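You operate a simulated robot arm through the tools that you are given. There is no shell and no other tool. Be economical: measure what you need, move in short steps, check, and stop when the job is done.

You are at the controls of a simulated two-armed robot. One attempt, no reset.

TASK
Empty the sink, then hold the spinner and wind the leaves dry.
Fine: plug on the worktop edge; spin on the worktop between microwave and sink; spinner on the tray after.
Where things are to end (x, y in the base frame): plug within 80 mm of [440, -40].

The check looks at the end state, three seconds after you hand in, the way a careful person would. Anything else that was tipped, shoved, dropped, spilled or broken makes it a failure.

THE ROBOT
Two 6-joint arms with two-finger parallel grippers on one trunk, on a base that drives. Base frame: it is fixed to the floor where the robot stands at the start and does not move with it; the origin is under the middle of the robot, x ahead of it, y to its left, z up; the surface under the hand at the start is at about z = 910. Lengths are in mm, angles in rad, forces in N, time in s.
The left shoulder is at the start at [80, 216, 1571], the right one opposite. With the tool pointing down near the work surface each hand reaches from about 100 to 740 mm from the robot's upright axis, wherever it stands, measured 20 degrees to its own side. Places, roughly: plug (8x8x5 cm) [700, 0, 700]; sink [700, 0, 800]; spinner knob [600, -300, 1100]; tray [500, 700, 900]; worktop between the microwave and the sink [500, 300, 900]; worktop edge by the sink [400, 0, 900]. Payload 3.43 kg a hand.
Tool frame (each hand has its own): the origin (TCP) lies between the finger pads and is the grasp point; the fingertips stand 30 mm ahead of it; z points along the fingers, y is the line along which they close. The gripper opens to 94 mm. The fingers are 28 mm wide and 10 mm thick; the gripper's body (50 by 96 mm) begins 55 mm behind the TCP.
Orientation is that of the tool frame in the base frame, as [roll, pitch, yaw] about the fixed x, y, z axes, in that order (R = Rz(yaw) Ry(pitch) Rx(roll)). With the fingers straight down and closing along the base's y, the tool's x points along the base's -x, its y along +y and its z along -z.

THE INTERFACE
- The arms move only by the tool servo_tool. It takes "left_rows", "right_rows" or both (then of equal length, played together; a hand with none holds still); each is a list of rows, each a list of 7 numbers: the shift along the tool's x, y, z in mm, then the turn, a rotation vector about the tool's x, y, z in rad, then the opening, from 0 (shut) to 1 (fully open). In form: [[tx, ty, tz, wx, wy, wz, fingers], ...]. A call has 1 to 10 rows; each row shifts and turns the commanded pose from where the row before left it, along the tool's axes as they then stand. A row lasts 0.2 s, in which the tool goes at most 50 mm and 0.15 rad; a call with a longer step from one row to the next is refused whole, and so is a gripper value outside its range. Where a pose cannot be reached the arm comes as near as it can. A force on the tool above 70 N (or 10 N above the force at the start of the call, whichever is more), or a blocked arm, ends the call early, and 0.2 s more pass. Each finger travels about 72 mm/s and halts on what it meets, pressing with about 26 N; the grip force reading is that of the motor and also rises with nothing between the fingers. The clock runs only during rows and for 0.2 s after the last one: add rows that do not move to give the fingers time. The reply holds the time, the measured pose of the TCP, the force on the tool along the base axes, the opening and the grip force, in the units named above and with some noise, with the torque about the TCP (base axes, N m) and any sound that the robot's microphone picked up.
- Cameras (640 x 400 px; columns grow to the right, rows downward): "scene" is now at [93.1, 28.6, 1716]; the picture's right is [0.44, -0.90, -0.00], its down [-0.77, -0.37, -0.52] and it looks along [0.47, 0.23, -0.85] (base axes); focal length 280 px, centre (320, 200). "left" rides on the left gripper at [76, -14, -103] in its tool frame; the picture's right is [0.18, 0.98, 0.00], its down [-0.75, 0.14, -0.64] and it looks along [-0.63, 0.12, 0.77] (tool axes); focal length 243 px, centre (320, 200). "right" rides on the right gripper at [76, 14, -103] in its tool frame; the picture's right is [-0.18, 0.98, 0.00], its down [-0.75, -0.14, -0.64] and it looks along [-0.63, -0.12, 0.77] (tool axes); focal length 243 px, centre (320, 200). There is no depth. A picture from a camera that has moved, and an enlarged one, comes with that camera's place and axes in the base frame and with its lens.
- capture(camera): a new picture of that camera. It takes no simulated time.
- slide_trunk(by): slides the trunk up (or, below 0, down) by that many mm; the arms and the scene camera ride with it, the base frame stays. It gives what a move gives, with no picture.
- base_move(legs): drives the robot by 1 to 6 legs, each [ahead, left, turn to the left] in mm, mm and rad, along the robot's own axes; the way and the turn of a leg run together, so that a leg with both is an arc; at most 1500 mm and 3.142 rad a leg. The arms and the cameras ride along, it lands a little off, and it stops where it bumps. It gives what a move gives.
- head_to(pan, tilt): turns the head with the scene camera to pan (to the left, within 1.501 rad either way) and tilt (down, from -0.506 to 1.204), counted from straight ahead of the robot. It gives what a move gives.
- zoom(camera, box): a new picture of the part [left, top, right, bottom] of that camera's present view, enlarged. It takes no simulated time.
- job_done(): hands the job in; it is judged then, once.

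Work in short steps. Places have to be worked out from the pictures, the camera data and where the tool is seen: move nearer, look again, correct. Check each grasp and each placing, and mend what went wrong. You have 120 turns and 100 pictures in all, those below and enlarged ones among them. Open the grippers and draw the arms clear of the work before you hand the job in, unless the task says otherwise.

The tools are called by a JSON object that holds its "api" and its "payload". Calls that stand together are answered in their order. servo_tool: Moves the arms, as the interface text tells. Its arguments: {"type":"object","properties":{"left_rows":{"type":"array","items":{"type":"array","items":{"type":"number"}}},"right_rows":{"type":"array","items":{"type":"array","items":{"type":"number"}}}},"required":[]} The other tools are called the same way: slide_trunk (by) slides the trunk up or down; base_move (legs) drives the base; head_to (pan, tilt) turns the head that bears the scene camera; capture (camera) takes a picture; zoom (camera, box) takes an enlarged picture of a part of a camera's view; job_done () hands the job in.

At the start:

```text
clock: 0.0
left_eef_pos: [571.6, 244.1, 999.2]
left_tcp_rot: [3.141, 0.0, 3.141]
left_contact_force: [-0.2, 0.5, -1.1]
left_moment: [-0.01, -0.01, -0.02]
left_finger_gap: 94.0
left_finger_force: 0.1
right_eef_pos: [408.5, -213.8, 999.7]
right_tcp_rot: [-3.141, 0.003, -3.141]
right_contact_force: [-0.3, -0.3, 0.4]
right_moment: [0.0, -0.01, 0.0]
right_finger_gap: 94.3
right_finger_force: 0.0
trunk travel left (down, up): [-801.0, 39.0]
robot x, y, heading: [0.6, 0.2, 0.001]
head pan, tilt: [0.452, 1.018]
```

scene: 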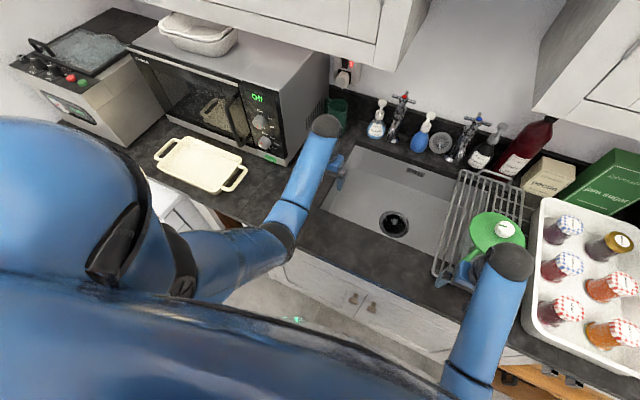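
right: 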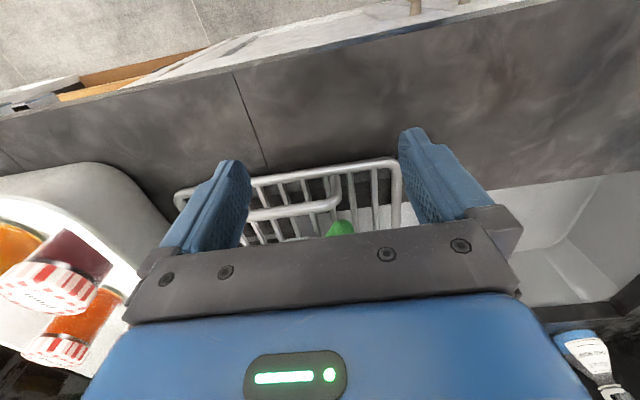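
left: 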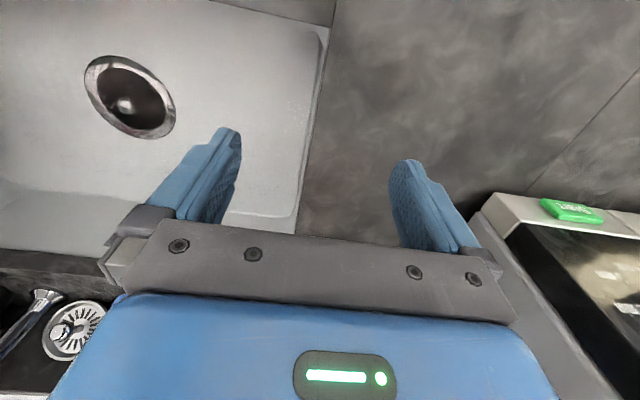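

The sink's plug sits in the drain and the spinner is in the dish rack to the right. I take closer looks at both.

{"api": "zoom", "payload": {"camera": "scene", "box": [320, 140, 480, 260]}}

{"api": "zoom", "payload": {"camera": "scene", "box": [420, 160, 580, 300]}}

{"api": "zoom", "payload": {"camera": "scene", "box": [130, 80, 350, 240]}}

```text
3.33 times, centred on (400, 200) of scene
camera zoom: at [93.1, 28.6, 1716.0], right [0.44, -0.9, 0.0], down [-0.77, -0.37, -0.52], along [0.47, 0.23, -0.85], focal length 932 px, centre (53, 200)
```

zoom: 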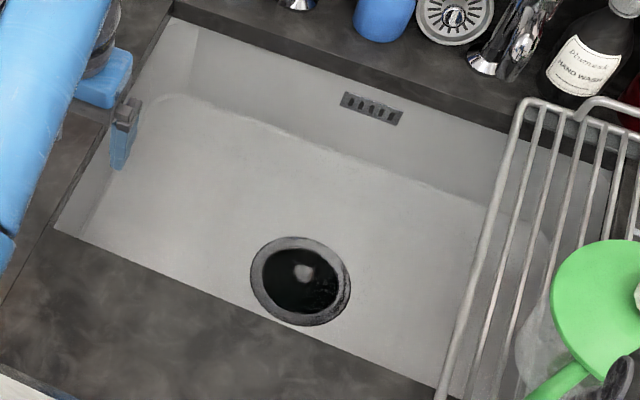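

```text
2.86 times, centred on (500, 230) of scene
camera zoom: at [93.1, 28.6, 1716.0], right [0.44, -0.9, 0.0], down [-0.77, -0.37, -0.52], along [0.47, 0.23, -0.85], focal length 799 px, centre (-194, 114)
```

zoom: 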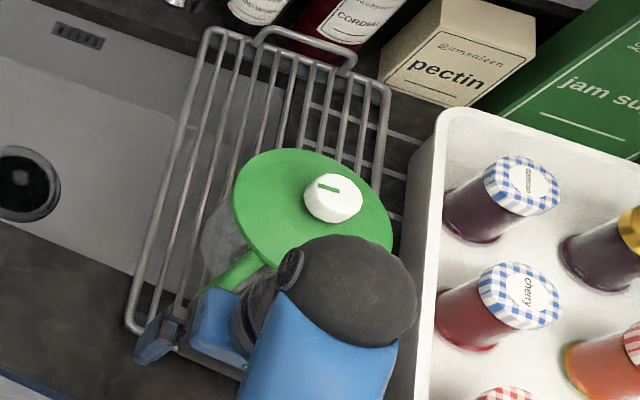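

```text
2.50 times, centred on (240, 160) of scene
camera zoom: at [93.1, 28.6, 1716.0], right [0.44, -0.9, 0.0], down [-0.77, -0.37, -0.52], along [0.47, 0.23, -0.85], focal length 699 px, centre (520, 300)
```

zoom: 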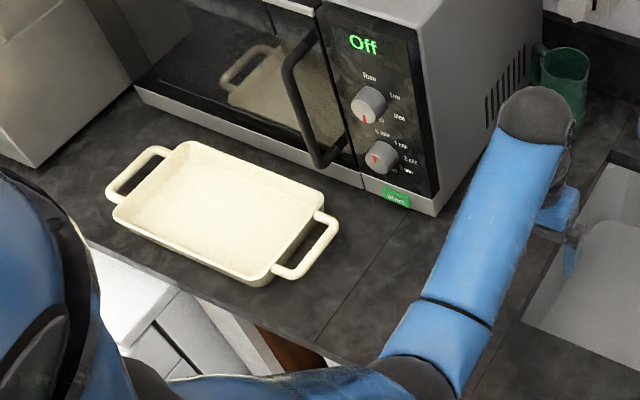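

Spinner lies in the dish rack with a green lid, white knob and a green handle. I pull the right hand up and back to see it, and move the left hand up and back over the drain side as well.

{"api": "servo_tool", "payload": {"right_rows": [[30, 0, -35, 0, 0, 0, 1], [30, 0, -35, 0, 0, 0, 1], [30, 0, -35, 0, 0, 0, 1], [30, 0, -35, 0, 0, 0, 1], [20, 0, -35, 0, 0, 0, 1]]}}

{"api": "capture", "payload": {"camera": "right"}}

{"api": "head_to", "payload": {"pan": -0.45, "tilt": 0.95}}

{"api": "capture", "payload": {"camera": "scene"}}

```text
clock: 1.2
left_eef_pos: [570.8, 245.1, 1000.3]
left_tcp_rot: [-3.141, 0.0, 3.141]
left_contact_force: [0.1, 1.8, -1.2]
left_moment: [0.01, -0.02, -0.01]
left_finger_gap: 94.1
left_finger_force: 0.0
right_eef_pos: [237.0, -213.5, 1034.0]
right_tcp_rot: [-3.141, 0.004, 3.141]
right_contact_force: [0.9, 0.0, -0.1]
right_moment: [0.02, -0.01, 0.0]
right_finger_gap: 93.7
right_finger_force: 0.1
right hand out of reach, approached as far as the arm can: row 1, 2, 3, 4, 5
trunk travel left (down, up): [-801.0, 39.0]
robot x, y, heading: [-0.8, -0.9, 0.001]
head pan, tilt: [0.452, 1.018]
```

```text
93 pictures are left
camera right: at [160.6, -199.5, 1136.3], right [0.18, 0.98, 0.0], down [0.75, -0.14, 0.65], along [0.64, -0.12, -0.76], focal length 243 px, centre (320, 200)
```

right: 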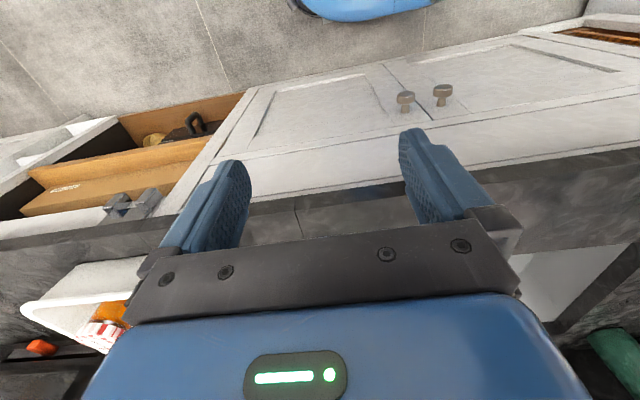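

```text
clock: 2.4
left_eef_pos: [573.3, 244.1, 1000.9]
left_tcp_rot: [-3.141, 0.0, 3.141]
left_contact_force: [-0.7, -0.3, 0.3]
left_moment: [0.02, -0.02, -0.05]
left_finger_gap: 94.3
left_finger_force: 0.1
right_eef_pos: [238.9, -213.6, 1032.8]
right_tcp_rot: [-3.139, 0.006, -3.141]
right_contact_force: [-0.6, 0.7, 0.1]
right_moment: [0.03, -0.02, -0.01]
right_finger_gap: 93.8
right_finger_force: 0.0
trunk travel left (down, up): [-801.0, 39.0]
robot x, y, heading: [-2.0, -0.8, 0.0]
head pan, tilt: [-0.45, 0.949]
```

```text
92 pictures are left
camera scene: at [96.9, -32.9, 1720.8], right [-0.43, -0.9, 0.0], down [-0.73, 0.35, -0.58], along [0.52, -0.25, -0.81], focal length 280 px, centre (320, 200)
```

scene: 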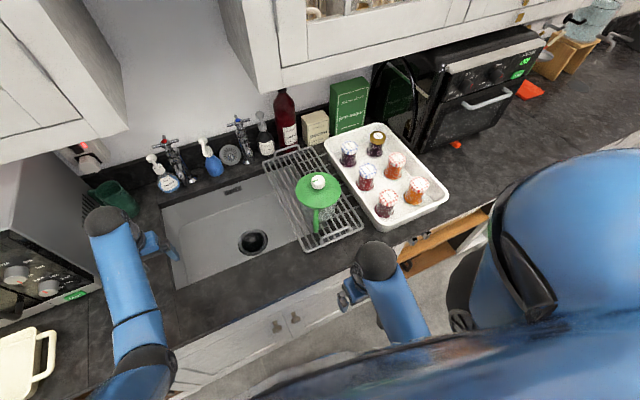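

The right hand can't go much higher there, but the spinner is now clear. I zoom in on it and on the drain.

{"api": "zoom", "payload": {"camera": "scene", "box": [260, 140, 380, 255]}}

{"api": "zoom", "payload": {"camera": "scene", "box": [210, 205, 290, 275]}}

```text
3.48 times, centred on (320, 198) of scene
camera zoom: at [96.9, -32.9, 1720.8], right [-0.43, -0.9, 0.0], down [-0.73, 0.35, -0.58], along [0.52, -0.25, -0.81], focal length 973 px, centre (320, 209)
```

zoom: 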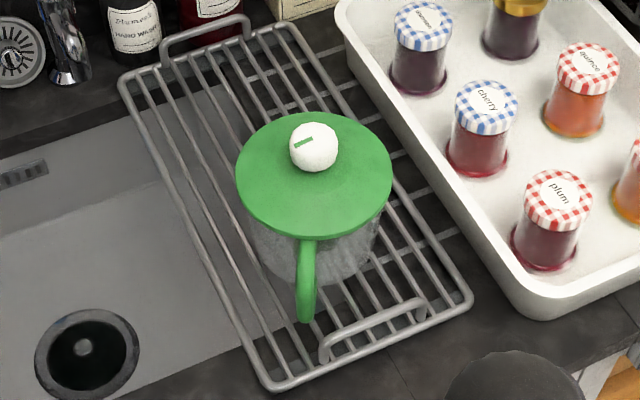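

```text
5.71 times, centred on (250, 240) of scene
camera zoom: at [96.9, -32.9, 1720.8], right [-0.43, -0.9, 0.0], down [-0.73, 0.35, -0.58], along [0.52, -0.25, -0.81], focal length 1598 px, centre (720, -29)
```

zoom: 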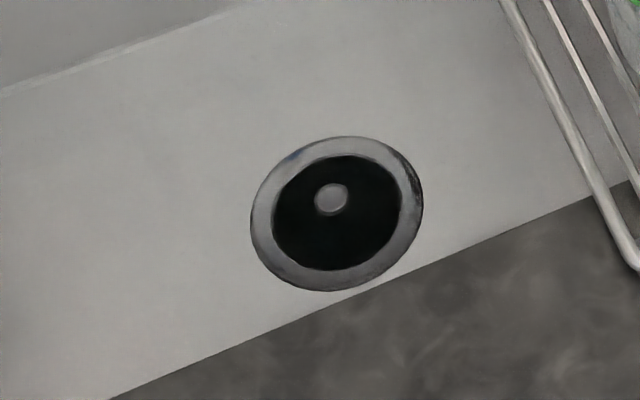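

Triangulating from both views, the plug's stem is near (655, -12, 760) and the sink's front lip near x=508. I bring the left hand above it at height.

{"api": "servo_tool", "payload": {"left_rows": [[-8, -42, 0, 0, 0, 0, 1], [-8, -42, 0, 0, 0, 0, 1], [-8, -42, 0, 0, 0, 0, 1], [-8, -42, 0, 0, 0, 0, 1], [-8, -42, 0, 0, 0, 0, 0.7], [-4, -40, 0, 0, 0, 0, 0.6], [0, 0, 0, 0, 0, 0, 0.6]]}}

{"api": "capture", "payload": {"camera": "left"}}

```text
clock: 4.0
left_eef_pos: [616.3, -5.5, 1001.1]
left_tcp_rot: [-3.141, -0.002, -3.141]
left_contact_force: [-0.4, 0.3, -0.5]
left_moment: [-0.01, -0.04, -0.01]
left_finger_gap: 56.8
left_finger_force: 0.0
right_eef_pos: [239.1, -213.9, 1032.8]
right_tcp_rot: [-3.14, 0.004, -3.141]
right_contact_force: [-0.4, 0.5, -0.3]
right_moment: [-0.01, -0.01, 0.03]
right_finger_gap: 93.9
right_finger_force: 0.1
trunk travel left (down, up): [-801.0, 39.0]
robot x, y, heading: [1.2, -1.2, 0.002]
head pan, tilt: [-0.45, 0.949]
```

```text
89 pictures are left
camera left: at [539.9, -19.9, 1102.4], right [-0.18, 0.98, 0.0], down [0.75, 0.14, 0.64], along [0.63, 0.12, -0.77], focal length 243 px, centre (320, 200)
```

left: 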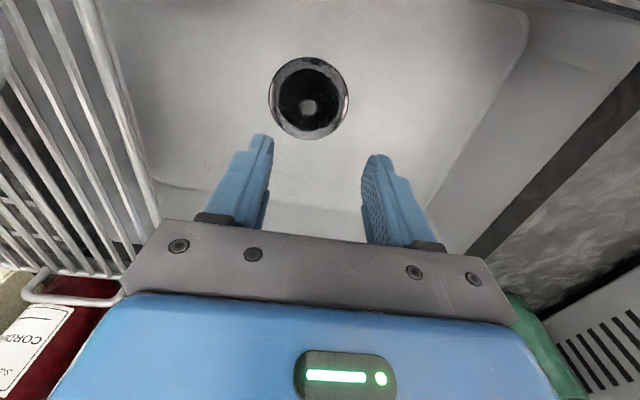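

Refined plug knob: about (662, -14, 750). I zoom to see its shape.

{"api": "zoom", "payload": {"camera": "left", "box": [250, 40, 370, 150]}}

{"api": "servo_tool", "payload": {"left_rows": [[-23, -4, 40, 0, 0, 0, 0.6], [-23, -4, 40, 0, 0, 0, 0.6], [0, 0, 40, 0, 0, 0, 0.6], [0, 0, 20, 0, 0, 0, 0.6]]}}

{"api": "capture", "payload": {"camera": "left"}}

```text
3.64 times, centred on (310, 95) of left
camera zoom: at [539.9, -19.9, 1102.4], right [-0.18, 0.98, 0.0], down [0.75, 0.14, 0.64], along [0.63, 0.12, -0.77], focal length 882 px, centre (356, 582)
```

zoom: 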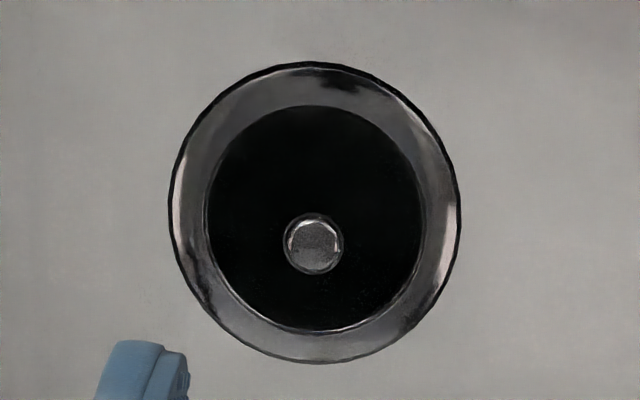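

```text
clock: 5.0
left_eef_pos: [615.6, 5.2, 894.7]
left_tcp_rot: [-3.141, 0.001, 3.141]
left_contact_force: [0.4, -0.3, -0.4]
left_moment: [0.01, -0.05, 0.02]
left_finger_gap: 56.1
left_finger_force: 0.0
left hand out of reach, approached as far as the arm can: row 2, 3, 4
right_eef_pos: [238.2, -213.5, 1033.9]
right_tcp_rot: [-3.14, 0.006, 3.14]
right_contact_force: [0.5, 0.3, 0.2]
right_moment: [0.01, 0.0, 0.0]
right_finger_gap: 94.2
right_finger_force: 0.0
trunk travel left (down, up): [-801.0, 39.0]
robot x, y, heading: [-1.3, -1.1, -0.001]
head pan, tilt: [-0.45, 0.949]
```

```text
87 pictures are left
camera left: at [539.1, -10.0, 997.8], right [-0.18, 0.98, 0.0], down [0.75, 0.14, 0.64], along [0.63, 0.12, -0.77], focal length 243 px, centre (320, 200)
```

left: 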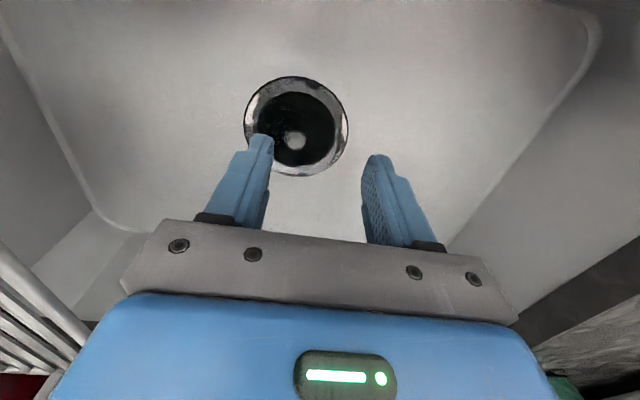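

The arm is at its reach limit here; lowering the trunk will give reach into the sink. I raise the left hand, then lower the trunk 120 mm.

{"api": "servo_tool", "payload": {"left_rows": [[0, 0, -40, 0, 0, 0, 0.6], [0, 0, -40, 0, 0, 0, 0.6], [0, 0, -25, 0, 0, 0, 0.6]]}}

{"api": "slide_trunk", "payload": {"by": -120}}

```text
clock: 5.8
left_eef_pos: [615.5, 4.3, 999.3]
left_tcp_rot: [3.14, -0.002, 3.141]
left_contact_force: [-1.1, -0.1, 0.4]
left_moment: [0.02, 0.0, -0.01]
left_finger_gap: 56.4
left_finger_force: 0.0
right_eef_pos: [239.4, -214.2, 1033.6]
right_tcp_rot: [3.14, 0.003, 3.141]
right_contact_force: [0.1, -0.5, -0.4]
right_moment: [-0.06, -0.01, -0.03]
right_finger_gap: 94.0
right_finger_force: 0.0
trunk travel left (down, up): [-801.0, 39.0]
robot x, y, heading: [0.4, -0.9, -0.001]
head pan, tilt: [-0.45, 0.949]
```

```text
clock: 7.3
left_eef_pos: [615.7, 3.6, 878.6]
left_tcp_rot: [3.141, 0.002, 3.14]
left_contact_force: [0.5, -0.4, 1.1]
left_moment: [0.01, -0.02, 0.01]
left_finger_gap: 56.4
left_finger_force: 0.0
right_eef_pos: [238.6, -214.4, 913.2]
right_tcp_rot: [-3.141, 0.006, -3.14]
right_contact_force: [-0.1, 0.3, 0.4]
right_moment: [0.02, -0.01, 0.03]
right_finger_gap: 94.1
right_finger_force: 0.1
trunk travel left (down, up): [-681.0, 159.0]
robot x, y, heading: [-1.5, -1.1, 0.001]
head pan, tilt: [-0.45, 0.949]
```

Knob re-estimated at (664, -14, ~750). I move over it and descend to z≈805.

{"api": "servo_tool", "payload": {"left_rows": [[-24, -9, 25, 0, 0, 0, 0.6], [-24, -9, 25, 0, 0, 0, 0.6], [0, 0, 20, 0, 0, 0, 0.6]]}}

{"api": "capture", "payload": {"camera": "left"}}

{"api": "capture", "payload": {"camera": "scene"}}

```text
clock: 8.1
left_eef_pos: [637.4, -2.9, 822.6]
left_tcp_rot: [-3.139, 0.004, -3.141]
left_contact_force: [-0.1, 0.2, 1.0]
left_moment: [0.03, 0.01, 0.0]
left_finger_gap: 56.3
left_finger_force: 0.1
left hand out of reach, approached as far as the arm can: row 2, 3
right_eef_pos: [237.3, -212.8, 913.3]
right_tcp_rot: [-3.141, 0.005, -3.141]
right_contact_force: [0.4, 0.1, -0.8]
right_moment: [-0.02, -0.02, 0.01]
right_finger_gap: 94.1
right_finger_force: 0.2
trunk travel left (down, up): [-681.0, 159.0]
robot x, y, heading: [1.5, -1.5, 0.002]
head pan, tilt: [-0.45, 0.949]
```

```text
86 pictures are left
camera left: at [561.1, -17.8, 925.4], right [-0.18, 0.98, 0.0], down [0.75, 0.14, 0.64], along [0.63, 0.12, -0.76], focal length 243 px, centre (320, 200)
```

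left: 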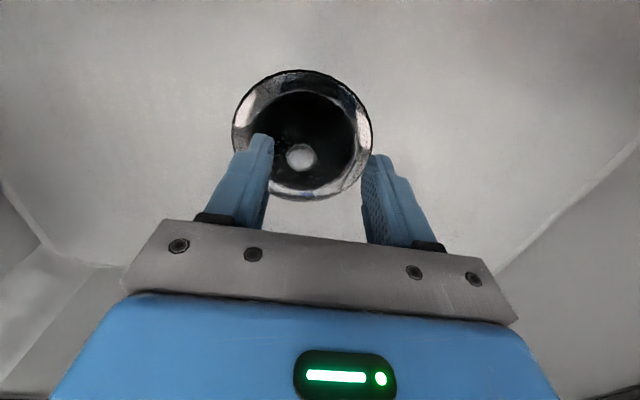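

```text
85 pictures are left
camera scene: at [95.2, -31.7, 1601.0], right [-0.44, -0.9, 0.0], down [-0.73, 0.35, -0.58], along [0.53, -0.25, -0.81], focal length 280 px, centre (320, 200)
```

scene: 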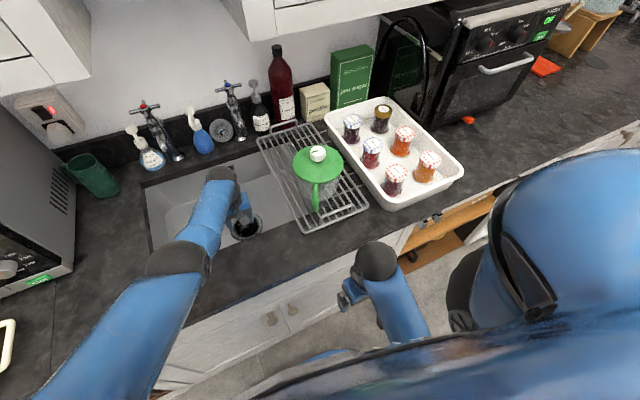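

The arm is still short on reach; the worktop edge is at x≈367, so there is room to drive 60 mm forward (the hand stays free in the sink).

{"api": "base_move", "payload": {"legs": [[60, 0, 0]]}}

{"api": "servo_tool", "payload": {"left_rows": [[33, -8, 0, 0, 0, 0, 0.6], [0, 0, 0, 0, 0, 0, 0.6]]}}

{"api": "capture", "payload": {"camera": "left"}}

```text
clock: 9.1
left_eef_pos: [691.9, -5.0, 825.5]
left_tcp_rot: [3.141, 0.007, 3.141]
left_contact_force: [-0.4, 0.1, -0.4]
left_moment: [-0.03, -0.02, 0.03]
left_finger_gap: 56.5
left_finger_force: 0.1
right_eef_pos: [291.8, -214.0, 915.3]
right_tcp_rot: [-3.14, 0.01, -3.14]
right_contact_force: [-0.2, 0.2, 0.2]
right_moment: [-0.02, -0.07, 0.0]
right_finger_gap: 93.9
right_finger_force: 0.0
trunk travel left (down, up): [-681.0, 159.0]
robot x, y, heading: [57.7, -0.2, 0.003]
head pan, tilt: [-0.45, 0.949]
```

```text
clock: 9.7
left_eef_pos: [661.3, -14.6, 823.6]
left_tcp_rot: [-3.14, 0.003, 3.14]
left_contact_force: [-0.1, 1.0, -0.4]
left_moment: [-0.02, 0.01, -0.01]
left_finger_gap: 56.3
left_finger_force: 0.0
right_eef_pos: [295.2, -213.7, 913.5]
right_tcp_rot: [-3.14, 0.004, -3.141]
right_contact_force: [0.3, -0.5, 0.8]
right_moment: [0.01, -0.01, 0.03]
right_finger_gap: 94.1
right_finger_force: 0.1
trunk travel left (down, up): [-681.0, 159.0]
robot x, y, heading: [58.4, -1.2, 0.0]
head pan, tilt: [-0.45, 0.949]
```

```text
84 pictures are left
camera left: at [584.4, -27.7, 925.6], right [-0.18, 0.98, 0.0], down [0.75, 0.14, 0.64], along [0.63, 0.12, -0.77], focal length 243 px, centre (320, 200)
```

left: 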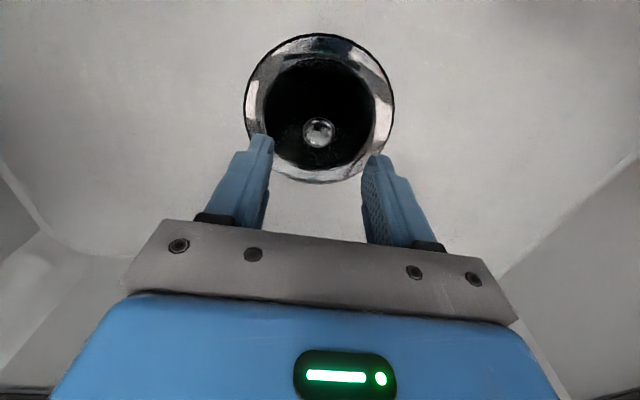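

Knob at (658, -15, ~757). I center and descend gently to z≈772, tips then near 742.

{"api": "servo_tool", "payload": {"left_rows": [[3, 0, 20, 0, 0, 0, 0.5], [0, 0, 15, 0, 0, 0, 0.5], [0, 0, 10, 0, 0, 0, 0.5], [0, 0, 6, 0, 0, 0, 0.5], [0, 0, 0, 0, 0, 0, 0.5]]}}

{"api": "capture", "payload": {"camera": "left"}}

```text
clock: 10.9
left_eef_pos: [661.5, -10.7, 771.2]
left_tcp_rot: [3.141, 0.001, 3.138]
left_contact_force: [-0.2, 1.4, 1.2]
left_moment: [0.0, -0.01, -0.02]
left_finger_gap: 47.1
left_finger_force: 0.0
right_eef_pos: [298.4, -213.6, 912.8]
right_tcp_rot: [-3.138, 0.003, 3.142]
right_contact_force: [-0.7, -0.6, 0.7]
right_moment: [0.01, -0.02, 0.02]
right_finger_gap: 93.8
right_finger_force: 0.0
trunk travel left (down, up): [-681.0, 159.0]
robot x, y, heading: [59.9, 1.7, -0.001]
head pan, tilt: [-0.45, 0.949]
```

```text
83 pictures are left
camera left: at [584.1, -26.8, 873.2], right [-0.18, 0.98, 0.0], down [0.75, 0.14, 0.64], along [0.63, 0.12, -0.77], focal length 243 px, centre (320, 200)
```

left: 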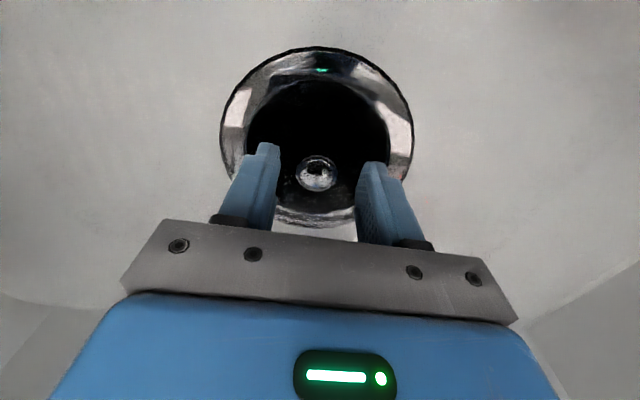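

Knob is between the fingers; knob top ≈761. I lower a further 12 mm, then close.

{"api": "servo_tool", "payload": {"left_rows": [[3, -3, 6, 0, 0, 0, 0.5], [0, 0, 6, 0, 0, 0, 0.5], [0, 0, 0, 0, 0, 0, 0.5]]}}

{"api": "servo_tool", "payload": {"left_rows": [[0, 0, 0, 0, 0, 0, 0.2], [0, 0, 0, 0, 0, 0, 0], [0, 0, 0, 0, 0, 0, 0], [0, 0, 0, 0, 0, 0, 0]]}}

{"api": "capture", "payload": {"camera": "left"}}

```text
clock: 11.7
left_eef_pos: [653.1, -13.1, 763.7]
left_tcp_rot: [-3.141, 0.0, 3.142]
left_contact_force: [-0.4, -0.5, -0.3]
left_moment: [0.03, 0.0, 0.0]
left_finger_gap: 47.1
left_finger_force: 0.1
left hand out of reach, approached as far as the arm can: row 2
right_eef_pos: [297.0, -212.4, 911.9]
right_tcp_rot: [-3.138, 0.003, 3.14]
right_contact_force: [-0.5, 0.9, -0.5]
right_moment: [-0.02, 0.02, 0.02]
right_finger_gap: 94.1
right_finger_force: 0.1
trunk travel left (down, up): [-681.0, 159.0]
robot x, y, heading: [61.6, 0.9, -0.001]
head pan, tilt: [-0.45, 0.949]
```

```text
clock: 12.7
left_eef_pos: [654.4, -14.4, 762.0]
left_tcp_rot: [3.141, 0.001, 3.14]
left_contact_force: [-0.3, -0.8, -0.5]
left_moment: [0.03, -0.02, 0.03]
left_finger_gap: 23.9
left_finger_force: 26.4
right_eef_pos: [296.1, -212.9, 912.6]
right_tcp_rot: [-3.14, 0.004, 3.141]
right_contact_force: [0.3, -0.1, 0.3]
right_moment: [0.0, 0.01, 0.0]
right_finger_gap: 94.1
right_finger_force: 0.0
trunk travel left (down, up): [-681.0, 159.0]
robot x, y, heading: [60.6, -3.8, 0.001]
head pan, tilt: [-0.45, 0.949]
```

```text
82 pictures are left
camera left: at [577.5, -28.0, 864.4], right [-0.18, 0.98, 0.0], down [0.75, 0.14, 0.64], along [0.63, 0.12, -0.77], focal length 243 px, centre (320, 200)
```

left: 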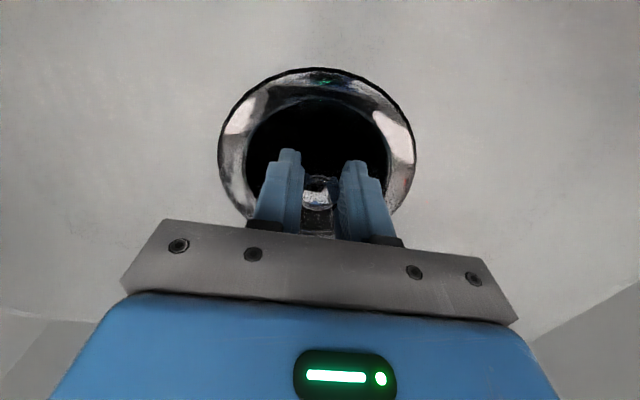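

Gripped on a 24 mm knob with 26 N. I pull the plug up in slow steps.

{"api": "servo_tool", "payload": {"left_rows": [[0, 0, -10, 0, 0, 0, 0], [0, 0, -15, 0, 0, 0, 0], [0, 0, -20, 0, 0, 0, 0], [0, 0, -20, 0, 0, 0, 0], [0, 0, 0, 0, 0, 0, 0]]}}

{"api": "capture", "payload": {"camera": "left"}}

```text
clock: 13.9
left_eef_pos: [654.5, -14.4, 827.7]
left_tcp_rot: [3.141, -0.002, 3.141]
left_contact_force: [0.2, 0.0, 0.0]
left_moment: [-0.02, 0.01, -0.01]
left_finger_gap: 23.4
left_finger_force: 25.6
right_eef_pos: [297.1, -214.2, 913.6]
right_tcp_rot: [-3.141, 0.003, -3.141]
right_contact_force: [0.4, -0.3, -0.6]
right_moment: [0.04, 0.01, 0.01]
right_finger_gap: 94.1
right_finger_force: 0.1
trunk travel left (down, up): [-681.0, 159.0]
robot x, y, heading: [59.6, 5.3, -0.001]
head pan, tilt: [-0.45, 0.949]
```

```text
81 pictures are left
camera left: at [577.6, -28.5, 929.1], right [-0.18, 0.98, 0.0], down [0.75, 0.14, 0.64], along [0.63, 0.12, -0.77], focal length 243 px, centre (320, 200)
```

left: 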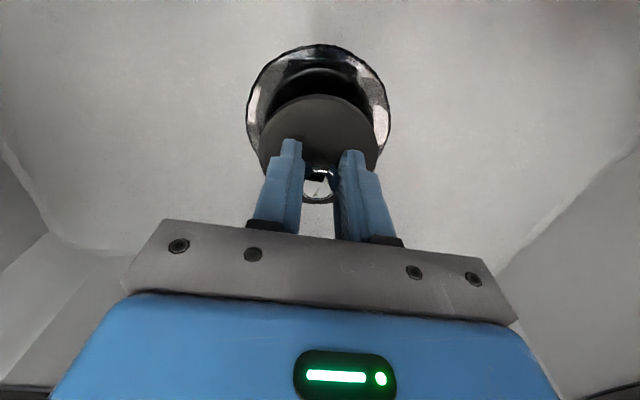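

Plug is out and held. I raise it clear of the worktop and carry it to (440, -40).

{"api": "servo_tool", "payload": {"left_rows": [[0, 0, -46, 0, 0, 0, 0], [0, 0, -46, 0, 0, 0, 0], [0, 0, -46, 0, 0, 0, 0], [0, 0, -46, 0, 0, 0, 0], [42, -5, 0, 0, 0, 0, 0], [42, -5, 0, 0, 0, 0, 0], [42, -5, 0, 0, 0, 0, 0], [42, -5, 0, 0, 0, 0, 0], [42, -5, 0, 0, 0, 0, 0], [0, 0, 0, 0, 0, 0, 0]]}}

{"api": "capture", "payload": {"camera": "scene"}}

{"api": "capture", "payload": {"camera": "left"}}

```text
clock: 15.9
left_eef_pos: [522.7, -67.8, 926.9]
left_tcp_rot: [-3.129, 0.043, -3.121]
left_contact_force: [23.2, -2.8, -17.1]
left_moment: [-0.08, -0.7, -0.02]
left_finger_gap: 0.0
left_finger_force: 26.3
left hand out of reach, approached as far as the arm can: row 4, 5, 6, 7, 8, 9
right_eef_pos: [300.9, -212.4, 911.8]
right_tcp_rot: [-3.14, 0.002, -3.14]
right_contact_force: [0.7, 1.6, 0.0]
right_moment: [0.0, -0.06, 0.0]
right_finger_gap: 94.1
right_finger_force: 0.1
trunk travel left (down, up): [-681.0, 159.0]
robot x, y, heading: [58.5, 2.0, -0.001]
head pan, tilt: [-0.45, 0.949]
stopped in row 10 (left hand): the force on the tool passed its limit at 89 N (the readings are from after the stop); the commanded pose is now the measured one
```

```text
80 pictures are left
camera scene: at [160.8, -31.7, 1600.3], right [-0.43, -0.9, 0.0], down [-0.73, 0.35, -0.58], along [0.52, -0.25, -0.81], focal length 280 px, centre (320, 200)
```

scene: 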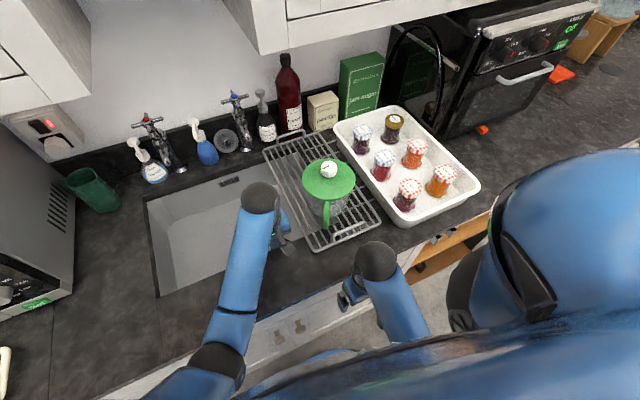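

```text
79 pictures are left
camera left: at [443.0, -83.5, 1025.8], right [-0.2, 0.98, -0.02], down [0.72, 0.16, 0.67], along [0.66, 0.12, -0.74], focal length 243 px, centre (320, 200)
```

left: 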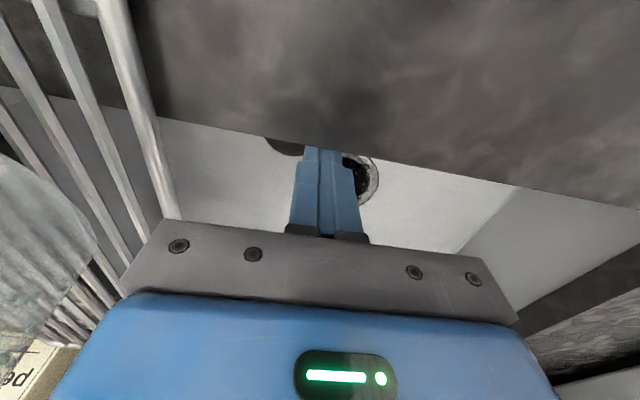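

The low trunk limited how high the hand could go; it dipped and the plug was knocked loose back into the sink. I raise the trunk back and look for the plug.

{"api": "slide_trunk", "payload": {"by": 120}}

{"api": "servo_tool", "payload": {"left_rows": [[0, 0, 0, 0, 0, 0, 0.5], [0, 0, 0, 0, 0, 0, 0.5]]}}

{"api": "capture", "payload": {"camera": "left"}}

{"api": "capture", "payload": {"camera": "scene"}}

```text
clock: 17.4
left_eef_pos: [520.3, -69.7, 1047.3]
left_tcp_rot: [-3.131, 0.04, -3.124]
left_contact_force: [-0.2, -1.0, -0.3]
left_moment: [0.01, 0.0, -0.03]
left_finger_gap: 0.0
left_finger_force: 26.2
right_eef_pos: [299.8, -212.6, 1032.9]
right_tcp_rot: [-3.138, 0.004, -3.141]
right_contact_force: [0.8, 0.3, -1.2]
right_moment: [0.01, 0.01, 0.0]
right_finger_gap: 93.9
right_finger_force: 0.0
trunk travel left (down, up): [-801.0, 39.0]
robot x, y, heading: [61.2, 2.4, -0.0]
head pan, tilt: [-0.45, 0.949]
```

```text
clock: 18.0
left_eef_pos: [519.9, -71.4, 1048.8]
left_tcp_rot: [-3.13, 0.04, -3.124]
left_contact_force: [0.4, -0.5, -0.3]
left_moment: [0.0, 0.0, -0.01]
left_finger_gap: 47.1
left_finger_force: 0.0
right_eef_pos: [298.4, -214.2, 1033.6]
right_tcp_rot: [-3.139, 0.003, -3.14]
right_contact_force: [0.2, -0.3, -0.1]
right_moment: [0.02, 0.05, 0.0]
right_finger_gap: 94.0
right_finger_force: 0.0
trunk travel left (down, up): [-801.0, 39.0]
robot x, y, heading: [58.0, 0.7, 0.001]
head pan, tilt: [-0.45, 0.949]
```

```text
78 pictures are left
camera left: at [439.2, -84.7, 1147.6], right [-0.2, 0.98, -0.02], down [0.72, 0.16, 0.67], along [0.66, 0.12, -0.74], focal length 243 px, centre (320, 200)
```

left: 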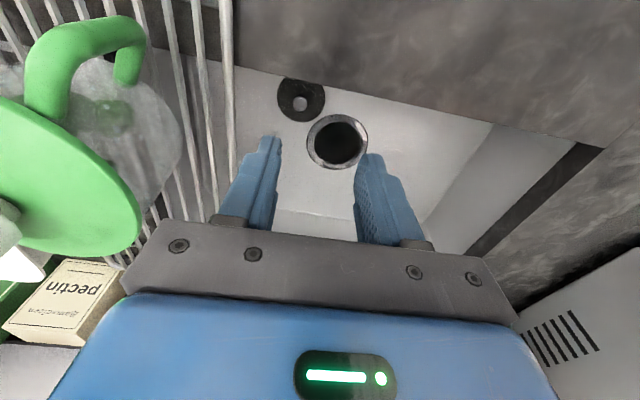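

```text
77 pictures are left
camera scene: at [157.0, -33.0, 1720.8], right [-0.43, -0.9, 0.0], down [-0.73, 0.35, -0.58], along [0.52, -0.25, -0.81], focal length 280 px, centre (320, 200)
```

scene: 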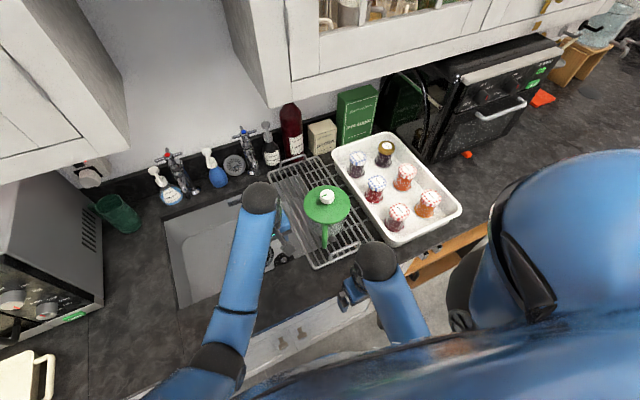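

The plug lies upright on the sink floor near (578, -93), close to the rack. I turn the hand 90° so that its narrow side faces the rack, and move over it; I'll use the trunk for the vertical travel.

{"api": "servo_tool", "payload": {"left_rows": [[-29, -11, 0, 0, -0.04, 0, 0.6], [-29, -11, 0, 0, 0, 0, 0.6], [0, 0, 0, 0, 0, 0.145, 0.6], [0, 0, 0, 0, 0, 0.145, 0.6], [0, 0, 0, 0, 0, 0.145, 0.6], [0, 0, 0, 0, 0, 0.145, 0.6], [0, 0, 0, 0, 0, 0.145, 0.6], [0, 0, 0, 0, 0, 0.145, 0.6], [0, 0, 0, 0, 0, 0.145, 0.6], [0, 0, 0, 0, 0, 0.145, 0.6]]}}

{"api": "servo_tool", "payload": {"left_rows": [[0, 0, 0, 0, 0, 0.14, 0.6], [0, 0, 0, 0, 0, 0.14, 0.6], [0, 0, 0, 0, 0, 0.12, 0.6], [0, 0, 40, 0, 0, 0, 0.6], [0, 0, 40, 0, 0, 0, 0.6], [0, 0, 0, 0, 0, 0, 0.6]]}}

{"api": "capture", "payload": {"camera": "left"}}

```text
clock: 20.2
left_eef_pos: [577.6, -92.0, 1051.1]
left_tcp_rot: [3.071, 0.044, 1.994]
left_contact_force: [0.7, -0.1, 0.2]
left_moment: [-0.01, -0.02, 0.03]
left_finger_gap: 56.4
left_finger_force: 0.0
right_eef_pos: [298.9, -212.8, 1032.8]
right_tcp_rot: [-3.139, 0.004, -3.139]
right_contact_force: [0.1, 0.5, -0.9]
right_moment: [-0.02, 0.02, -0.01]
right_finger_gap: 94.0
right_finger_force: 0.0
trunk travel left (down, up): [-801.0, 39.0]
robot x, y, heading: [60.4, 2.8, 0.005]
head pan, tilt: [-0.45, 0.949]
```

```text
clock: 21.6
left_eef_pos: [583.2, -92.8, 972.5]
left_tcp_rot: [3.062, 0.012, 1.598]
left_contact_force: [0.0, -1.6, -0.2]
left_moment: [0.02, 0.01, 0.02]
left_finger_gap: 56.1
left_finger_force: 0.1
right_eef_pos: [298.4, -214.4, 1033.1]
right_tcp_rot: [-3.14, 0.003, -3.14]
right_contact_force: [0.1, -0.5, -0.2]
right_moment: [-0.02, 0.0, -0.01]
right_finger_gap: 93.9
right_finger_force: 0.1
trunk travel left (down, up): [-801.0, 39.0]
robot x, y, heading: [60.1, 1.5, -0.0]
head pan, tilt: [-0.45, 0.949]
```

```text
76 pictures are left
camera left: at [559.2, -15.1, 1072.0], right [0.97, 0.21, 0.08], down [0.11, -0.74, 0.66], along [0.2, -0.64, -0.75], focal length 243 px, centre (320, 200)
```

left: 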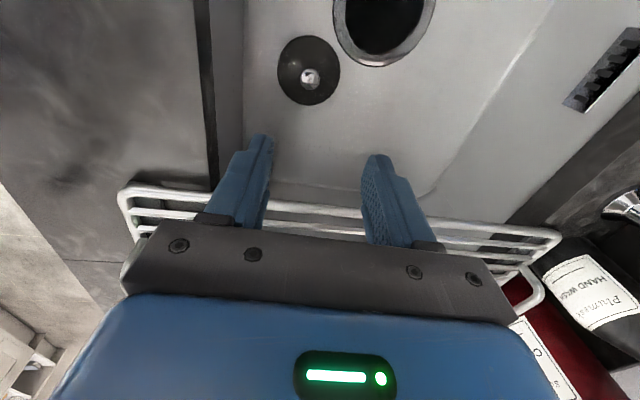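

Refined knob position: (590, -95, ~750). I straighten the slight tilt, shift over it and lower the trunk 150 mm.

{"api": "servo_tool", "payload": {"left_rows": [[-2, 7, 0, 0.08, 0, 0, 0.6], [0, 0, 0, 0, 0, 0, 0.6]]}}

{"api": "slide_trunk", "payload": {"by": -150}}

{"api": "capture", "payload": {"camera": "left"}}

```text
clock: 22.2
left_eef_pos: [591.2, -94.5, 973.3]
left_tcp_rot: [3.141, 0.013, 1.598]
left_contact_force: [0.5, 0.1, 0.1]
left_moment: [0.0, 0.01, 0.01]
left_finger_gap: 56.3
left_finger_force: 0.1
right_eef_pos: [298.8, -213.6, 1031.6]
right_tcp_rot: [-3.14, 0.001, -3.139]
right_contact_force: [0.3, -0.2, -0.2]
right_moment: [0.01, 0.0, 0.02]
right_finger_gap: 93.7
right_finger_force: 0.0
trunk travel left (down, up): [-801.0, 39.0]
robot x, y, heading: [62.3, 0.2, 0.007]
head pan, tilt: [-0.45, 0.949]
```

```text
clock: 24.0
left_eef_pos: [590.8, -93.3, 822.7]
left_tcp_rot: [-3.141, 0.011, 1.599]
left_contact_force: [1.3, 0.3, 0.3]
left_moment: [-0.01, 0.01, 0.03]
left_finger_gap: 56.0
left_finger_force: 0.1
right_eef_pos: [299.8, -213.5, 883.5]
right_tcp_rot: [-3.139, 0.004, -3.14]
right_contact_force: [-0.1, -0.4, 0.1]
right_moment: [0.0, -0.02, -0.02]
right_finger_gap: 94.1
right_finger_force: 0.0
trunk travel left (down, up): [-651.0, 189.0]
robot x, y, heading: [59.4, -2.4, 0.003]
head pan, tilt: [-0.45, 0.949]
```

```text
75 pictures are left
camera left: at [574.6, -16.8, 924.3], right [0.98, 0.21, 0.0], down [0.16, -0.74, 0.65], along [0.14, -0.64, -0.76], focal length 243 px, centre (320, 200)
```

left: 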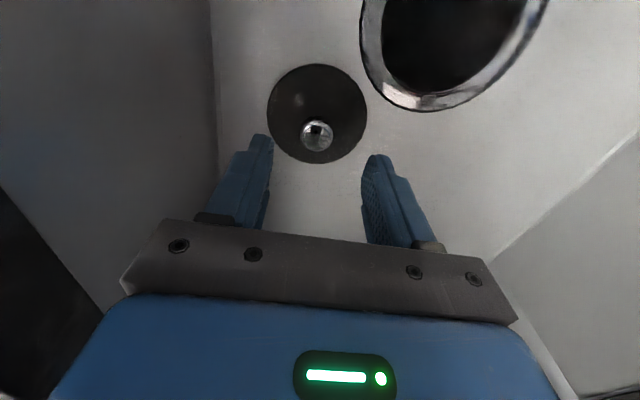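

Aligned; knob at about (589, -92, 763). I descend 58 mm with the arm and grip.

{"api": "servo_tool", "payload": {"left_rows": [[1, -1, 25, 0, 0, 0, 0.55], [0, 0, 17, 0, 0, 0, 0.5], [0, 0, 10, 0, 0, 0, 0.5], [0, 0, 7, 0, 0, 0, 0.5], [0, 0, 0, 0, 0, 0, 0.5]]}}

{"api": "capture", "payload": {"camera": "left"}}

```text
clock: 25.2
left_eef_pos: [590.8, -93.5, 769.0]
left_tcp_rot: [3.138, 0.016, 1.6]
left_contact_force: [-2.3, 4.3, 19.9]
left_moment: [0.38, 0.5, -0.01]
left_finger_gap: 47.1
left_finger_force: 0.1
right_eef_pos: [298.2, -214.0, 884.3]
right_tcp_rot: [-3.141, 0.005, -3.139]
right_contact_force: [0.6, 0.2, -0.2]
right_moment: [0.01, 0.01, 0.02]
right_finger_gap: 94.2
right_finger_force: 0.0
trunk travel left (down, up): [-651.0, 189.0]
robot x, y, heading: [57.4, 1.2, 0.0]
head pan, tilt: [-0.45, 0.949]
```

```text
74 pictures are left
camera left: at [572.9, -16.4, 868.0], right [0.98, 0.21, 0.0], down [0.16, -0.74, 0.65], along [0.14, -0.64, -0.76], focal length 243 px, centre (320, 200)
```

left: 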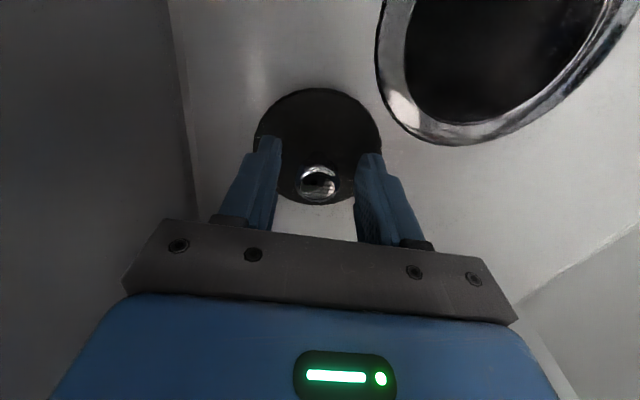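

The tips touch the plug's disc with the knob between. I back off 2 mm and close.

{"api": "servo_tool", "payload": {"left_rows": [[0, 0, -2, 0, 0, 0, 0.3], [0, 0, 0, 0, 0, 0, 0], [0, 0, 0, 0, 0, 0, 0], [0, 0, 0, 0, 0, 0, 0]]}}

{"api": "slide_trunk", "payload": {"by": 150}}

{"api": "capture", "payload": {"camera": "left"}}

```text
clock: 26.2
left_eef_pos: [588.5, -93.6, 767.2]
left_tcp_rot: [3.141, 0.012, 1.599]
left_contact_force: [-7.4, -2.8, 11.1]
left_moment: [0.02, 0.2, 0.05]
left_finger_gap: 23.6
left_finger_force: 26.0
right_eef_pos: [296.7, -212.9, 883.0]
right_tcp_rot: [-3.139, 0.005, -3.141]
right_contact_force: [-0.6, 0.0, -0.7]
right_moment: [0.01, 0.01, -0.04]
right_finger_gap: 94.1
right_finger_force: 0.1
trunk travel left (down, up): [-651.0, 189.0]
robot x, y, heading: [57.2, -1.4, 0.001]
head pan, tilt: [-0.45, 0.949]
```

```text
clock: 27.9
left_eef_pos: [590.6, -93.3, 915.9]
left_tcp_rot: [-3.141, 0.012, 1.599]
left_contact_force: [0.6, -0.3, -1.5]
left_moment: [-0.01, 0.01, 0.0]
left_finger_gap: 23.4
left_finger_force: 25.9
right_eef_pos: [300.1, -214.2, 1033.3]
right_tcp_rot: [-3.139, 0.002, -3.138]
right_contact_force: [0.0, 0.9, -0.2]
right_moment: [-0.02, -0.01, -0.04]
right_finger_gap: 93.9
right_finger_force: 0.0
trunk travel left (down, up): [-801.0, 39.0]
robot x, y, heading: [59.2, 3.7, 0.006]
head pan, tilt: [-0.45, 0.949]
```

```text
73 pictures are left
camera left: at [574.0, -16.5, 1017.2], right [0.98, 0.21, 0.0], down [0.16, -0.74, 0.65], along [0.14, -0.64, -0.76], focal length 243 px, centre (320, 200)
```

left: 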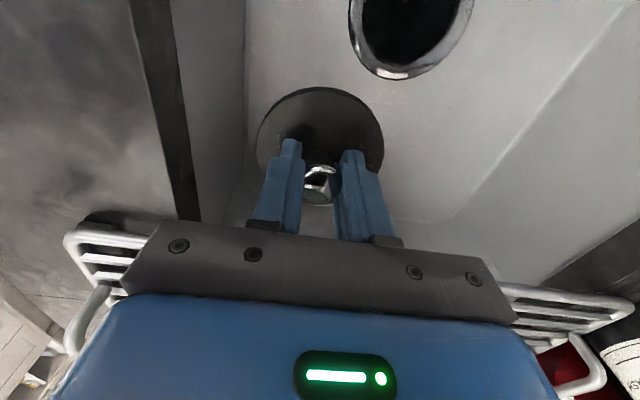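

Held. Now I raise the arm and check the real height before carrying back.

{"api": "servo_tool", "payload": {"left_rows": [[5, 0, -35, 0, 0, 0, 0], [5, 0, -35, 0, 0, 0, 0], [5, 0, -35, 0, 0, 0, 0], [5, 0, 0, 0, 0, 0, 0]]}}

```text
clock: 28.9
left_eef_pos: [590.9, -72.0, 1020.1]
left_tcp_rot: [3.141, 0.014, 1.598]
left_contact_force: [-0.1, -0.3, -0.6]
left_moment: [-0.03, 0.01, -0.04]
left_finger_gap: 23.7
left_finger_force: 26.7
right_eef_pos: [299.4, -214.0, 1033.9]
right_tcp_rot: [-3.14, 0.003, -3.139]
right_contact_force: [1.0, 0.3, -0.1]
right_moment: [0.0, 0.02, 0.01]
right_finger_gap: 93.8
right_finger_force: 0.0
trunk travel left (down, up): [-801.0, 39.0]
robot x, y, heading: [58.1, -1.7, -0.002]
head pan, tilt: [-0.45, 0.949]
```

Height 1020, fine. I carry back in two short calls.

{"api": "servo_tool", "payload": {"left_rows": [[9, -37, 0, 0, 0, 0, 0], [9, -37, 0, 0, 0, 0, 0]]}}

{"api": "servo_tool", "payload": {"left_rows": [[9, -37, 0, 0, 0, 0, 0], [5, -37, 0, 0, 0, 0, 0], [0, 0, 0, 0, 0, 0, 0]]}}

{"api": "capture", "payload": {"camera": "left"}}

```text
clock: 29.5
left_eef_pos: [514.0, -55.3, 1021.4]
left_tcp_rot: [3.14, 0.013, 1.599]
left_contact_force: [0.9, -0.3, -1.1]
left_moment: [-0.01, 0.0, 0.0]
left_finger_gap: 23.5
left_finger_force: 26.4
right_eef_pos: [297.8, -212.5, 1033.0]
right_tcp_rot: [-3.139, 0.006, -3.141]
right_contact_force: [-0.3, 0.0, 1.0]
right_moment: [-0.03, -0.01, 0.0]
right_finger_gap: 93.8
right_finger_force: 0.1
trunk travel left (down, up): [-801.0, 39.0]
robot x, y, heading: [60.0, -1.1, 0.004]
head pan, tilt: [-0.45, 0.949]
```

```text
clock: 30.3
left_eef_pos: [441.1, -45.0, 1016.7]
left_tcp_rot: [3.139, 0.013, 1.599]
left_contact_force: [-0.7, -0.4, -2.0]
left_moment: [-0.01, 0.03, 0.0]
left_finger_gap: 23.8
left_finger_force: 26.0
left hand out of reach, approached as far as the arm can: row 2
right_eef_pos: [299.0, -213.0, 1032.6]
right_tcp_rot: [-3.14, 0.004, -3.14]
right_contact_force: [-0.2, -0.3, -0.3]
right_moment: [0.05, 0.02, 0.02]
right_finger_gap: 93.8
right_finger_force: 0.0
trunk travel left (down, up): [-801.0, 39.0]
robot x, y, heading: [62.4, 0.2, -0.0]
head pan, tilt: [-0.45, 0.949]
```

```text
72 pictures are left
camera left: at [424.6, 32.5, 1118.5], right [0.98, 0.21, 0.0], down [0.16, -0.74, 0.65], along [0.14, -0.64, -0.76], focal length 243 px, centre (320, 200)
```

left: 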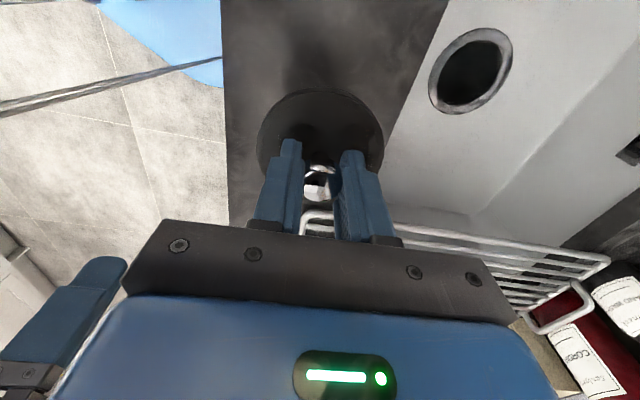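

Over the worktop strip at (441, -45). I lower slowly until contact.

{"api": "servo_tool", "payload": {"left_rows": [[0, 0, 20, 0, 0, 0, 0], [0, 0, 15, 0, 0, 0, 0], [0, 0, 8, 0, 0, 0, 0], [0, 0, 0, 0, 0, 0, 0]]}}

{"api": "servo_tool", "payload": {"left_rows": [[0, 0, 6, 0, 0, 0, 0], [0, 0, 6, 0, 0, 0, 0], [0, 0, 6, 0, 0, 0, 0], [0, 0, 0, 0, 0, 0, 0]]}}

{"api": "capture", "payload": {"camera": "left"}}

```text
clock: 31.3
left_eef_pos: [441.3, -45.1, 973.5]
left_tcp_rot: [-3.142, 0.013, 1.598]
left_contact_force: [0.1, -0.3, 0.2]
left_moment: [0.04, -0.04, 0.04]
left_finger_gap: 23.5
left_finger_force: 26.4
right_eef_pos: [298.8, -213.3, 1032.6]
right_tcp_rot: [-3.14, 0.004, -3.139]
right_contact_force: [0.5, -0.4, -0.2]
right_moment: [-0.02, 0.02, -0.02]
right_finger_gap: 93.7
right_finger_force: 0.1
trunk travel left (down, up): [-801.0, 39.0]
robot x, y, heading: [59.9, 2.1, 0.005]
head pan, tilt: [-0.45, 0.949]
```

```text
clock: 32.3
left_eef_pos: [442.2, -45.1, 955.8]
left_tcp_rot: [-3.141, 0.013, 1.598]
left_contact_force: [-0.1, -0.3, -0.2]
left_moment: [-0.01, 0.03, 0.0]
left_finger_gap: 24.0
left_finger_force: 26.0
right_eef_pos: [298.0, -213.7, 1033.1]
right_tcp_rot: [-3.14, 0.004, -3.14]
right_contact_force: [0.8, -0.2, -0.7]
right_moment: [-0.05, 0.02, 0.0]
right_finger_gap: 94.0
right_finger_force: 0.0
trunk travel left (down, up): [-801.0, 39.0]
robot x, y, heading: [58.5, -1.9, 0.003]
head pan, tilt: [-0.45, 0.949]
```

```text
71 pictures are left
camera left: at [424.7, 32.0, 1057.4], right [0.98, 0.21, 0.0], down [0.16, -0.74, 0.65], along [0.14, -0.64, -0.76], focal length 243 px, centre (320, 200)
```

left: 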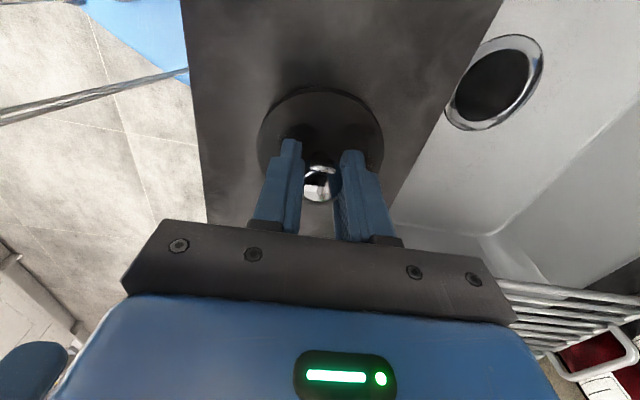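

No contact yet; I continue down in 4 mm steps.

{"api": "servo_tool", "payload": {"left_rows": [[0, 0, 4, 0, 0, 0, 0], [0, 0, 4, 0, 0, 0, 0], [0, 0, 0, 0, 0, 0, 0]]}}

{"api": "servo_tool", "payload": {"left_rows": [[0, 0, 4, 0, 0, 0, 0], [0, 0, 0, 0, 0, 0, 0]]}}

```text
clock: 33.1
left_eef_pos: [441.8, -46.6, 952.1]
left_tcp_rot: [3.133, 0.017, 1.6]
left_contact_force: [2.3, 5.5, 39.5]
left_moment: [0.44, 0.12, -0.02]
left_finger_gap: 23.7
left_finger_force: 25.9
right_eef_pos: [297.8, -212.0, 1033.8]
right_tcp_rot: [-3.14, 0.004, -3.141]
right_contact_force: [0.3, -1.2, 0.0]
right_moment: [-0.03, -0.02, 0.01]
right_finger_gap: 93.8
right_finger_force: 0.0
trunk travel left (down, up): [-801.0, 39.0]
robot x, y, heading: [60.3, -2.2, 0.003]
head pan, tilt: [-0.45, 0.949]
```

```text
clock: 33.7
left_eef_pos: [440.8, -44.7, 951.5]
left_tcp_rot: [3.128, 0.02, 1.602]
left_contact_force: [-14.7, 11.5, 35.5]
left_moment: [0.8, 1.06, -0.01]
left_finger_gap: 23.7
left_finger_force: 25.8
right_eef_pos: [294.6, -210.0, 1033.9]
right_tcp_rot: [-3.138, 0.006, -3.138]
right_contact_force: [-0.2, -0.1, 0.1]
right_moment: [-0.03, -0.02, 0.0]
right_finger_gap: 94.2
right_finger_force: 0.0
trunk travel left (down, up): [-801.0, 39.0]
robot x, y, heading: [59.3, 2.6, 0.006]
head pan, tilt: [-0.45, 0.949]
stopped in row 2 (left hand): the force on the tool passed its limit at 72 N (the readings are from after the stop); the commanded pose is now the measured one
```

Plug is on the worktop. I release and lift away.

{"api": "servo_tool", "payload": {"left_rows": [[0, 0, -3, 0, 0, 0, 0], [0, 0, 0, 0, 0, 0, 0.2], [0, 0, 0, 0, 0, 0, 0.5], [0, 0, 0, 0, 0, 0, 0.5], [0, 0, -20, 0, 0, 0, 0.5], [0, 0, -40, 0, 0, 0, 0.5], [0, 0, -30, 0, 0, 0, 0.5]]}}

{"api": "capture", "payload": {"camera": "left"}}

```text
clock: 35.3
left_eef_pos: [445.7, -45.1, 1021.2]
left_tcp_rot: [3.132, 0.022, 1.601]
left_contact_force: [0.1, 0.6, 0.8]
left_moment: [0.01, -0.01, -0.03]
left_finger_gap: 47.1
left_finger_force: 0.1
left hand out of reach, approached as far as the arm can: row 7
right_eef_pos: [298.5, -213.5, 1032.3]
right_tcp_rot: [-3.141, 0.005, -3.139]
right_contact_force: [-1.0, -0.3, 0.5]
right_moment: [0.02, -0.01, 0.0]
right_finger_gap: 94.0
right_finger_force: 0.1
trunk travel left (down, up): [-801.0, 39.0]
robot x, y, heading: [59.7, 2.0, 0.002]
head pan, tilt: [-0.45, 0.949]
```

```text
70 pictures are left
camera left: at [427.4, 31.8, 1122.4], right [0.98, 0.21, 0.01], down [0.16, -0.74, 0.66], along [0.15, -0.64, -0.75], focal length 243 px, centre (320, 200)
```

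left: 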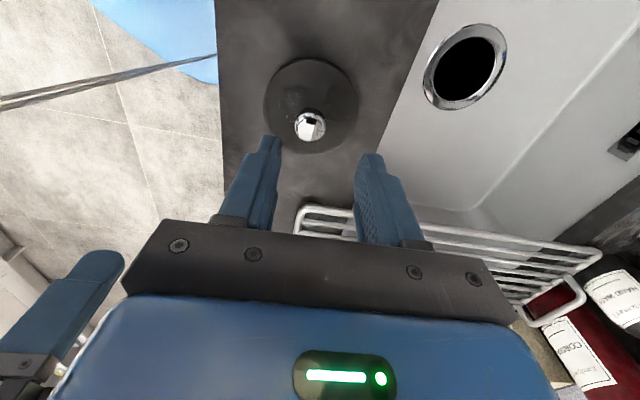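

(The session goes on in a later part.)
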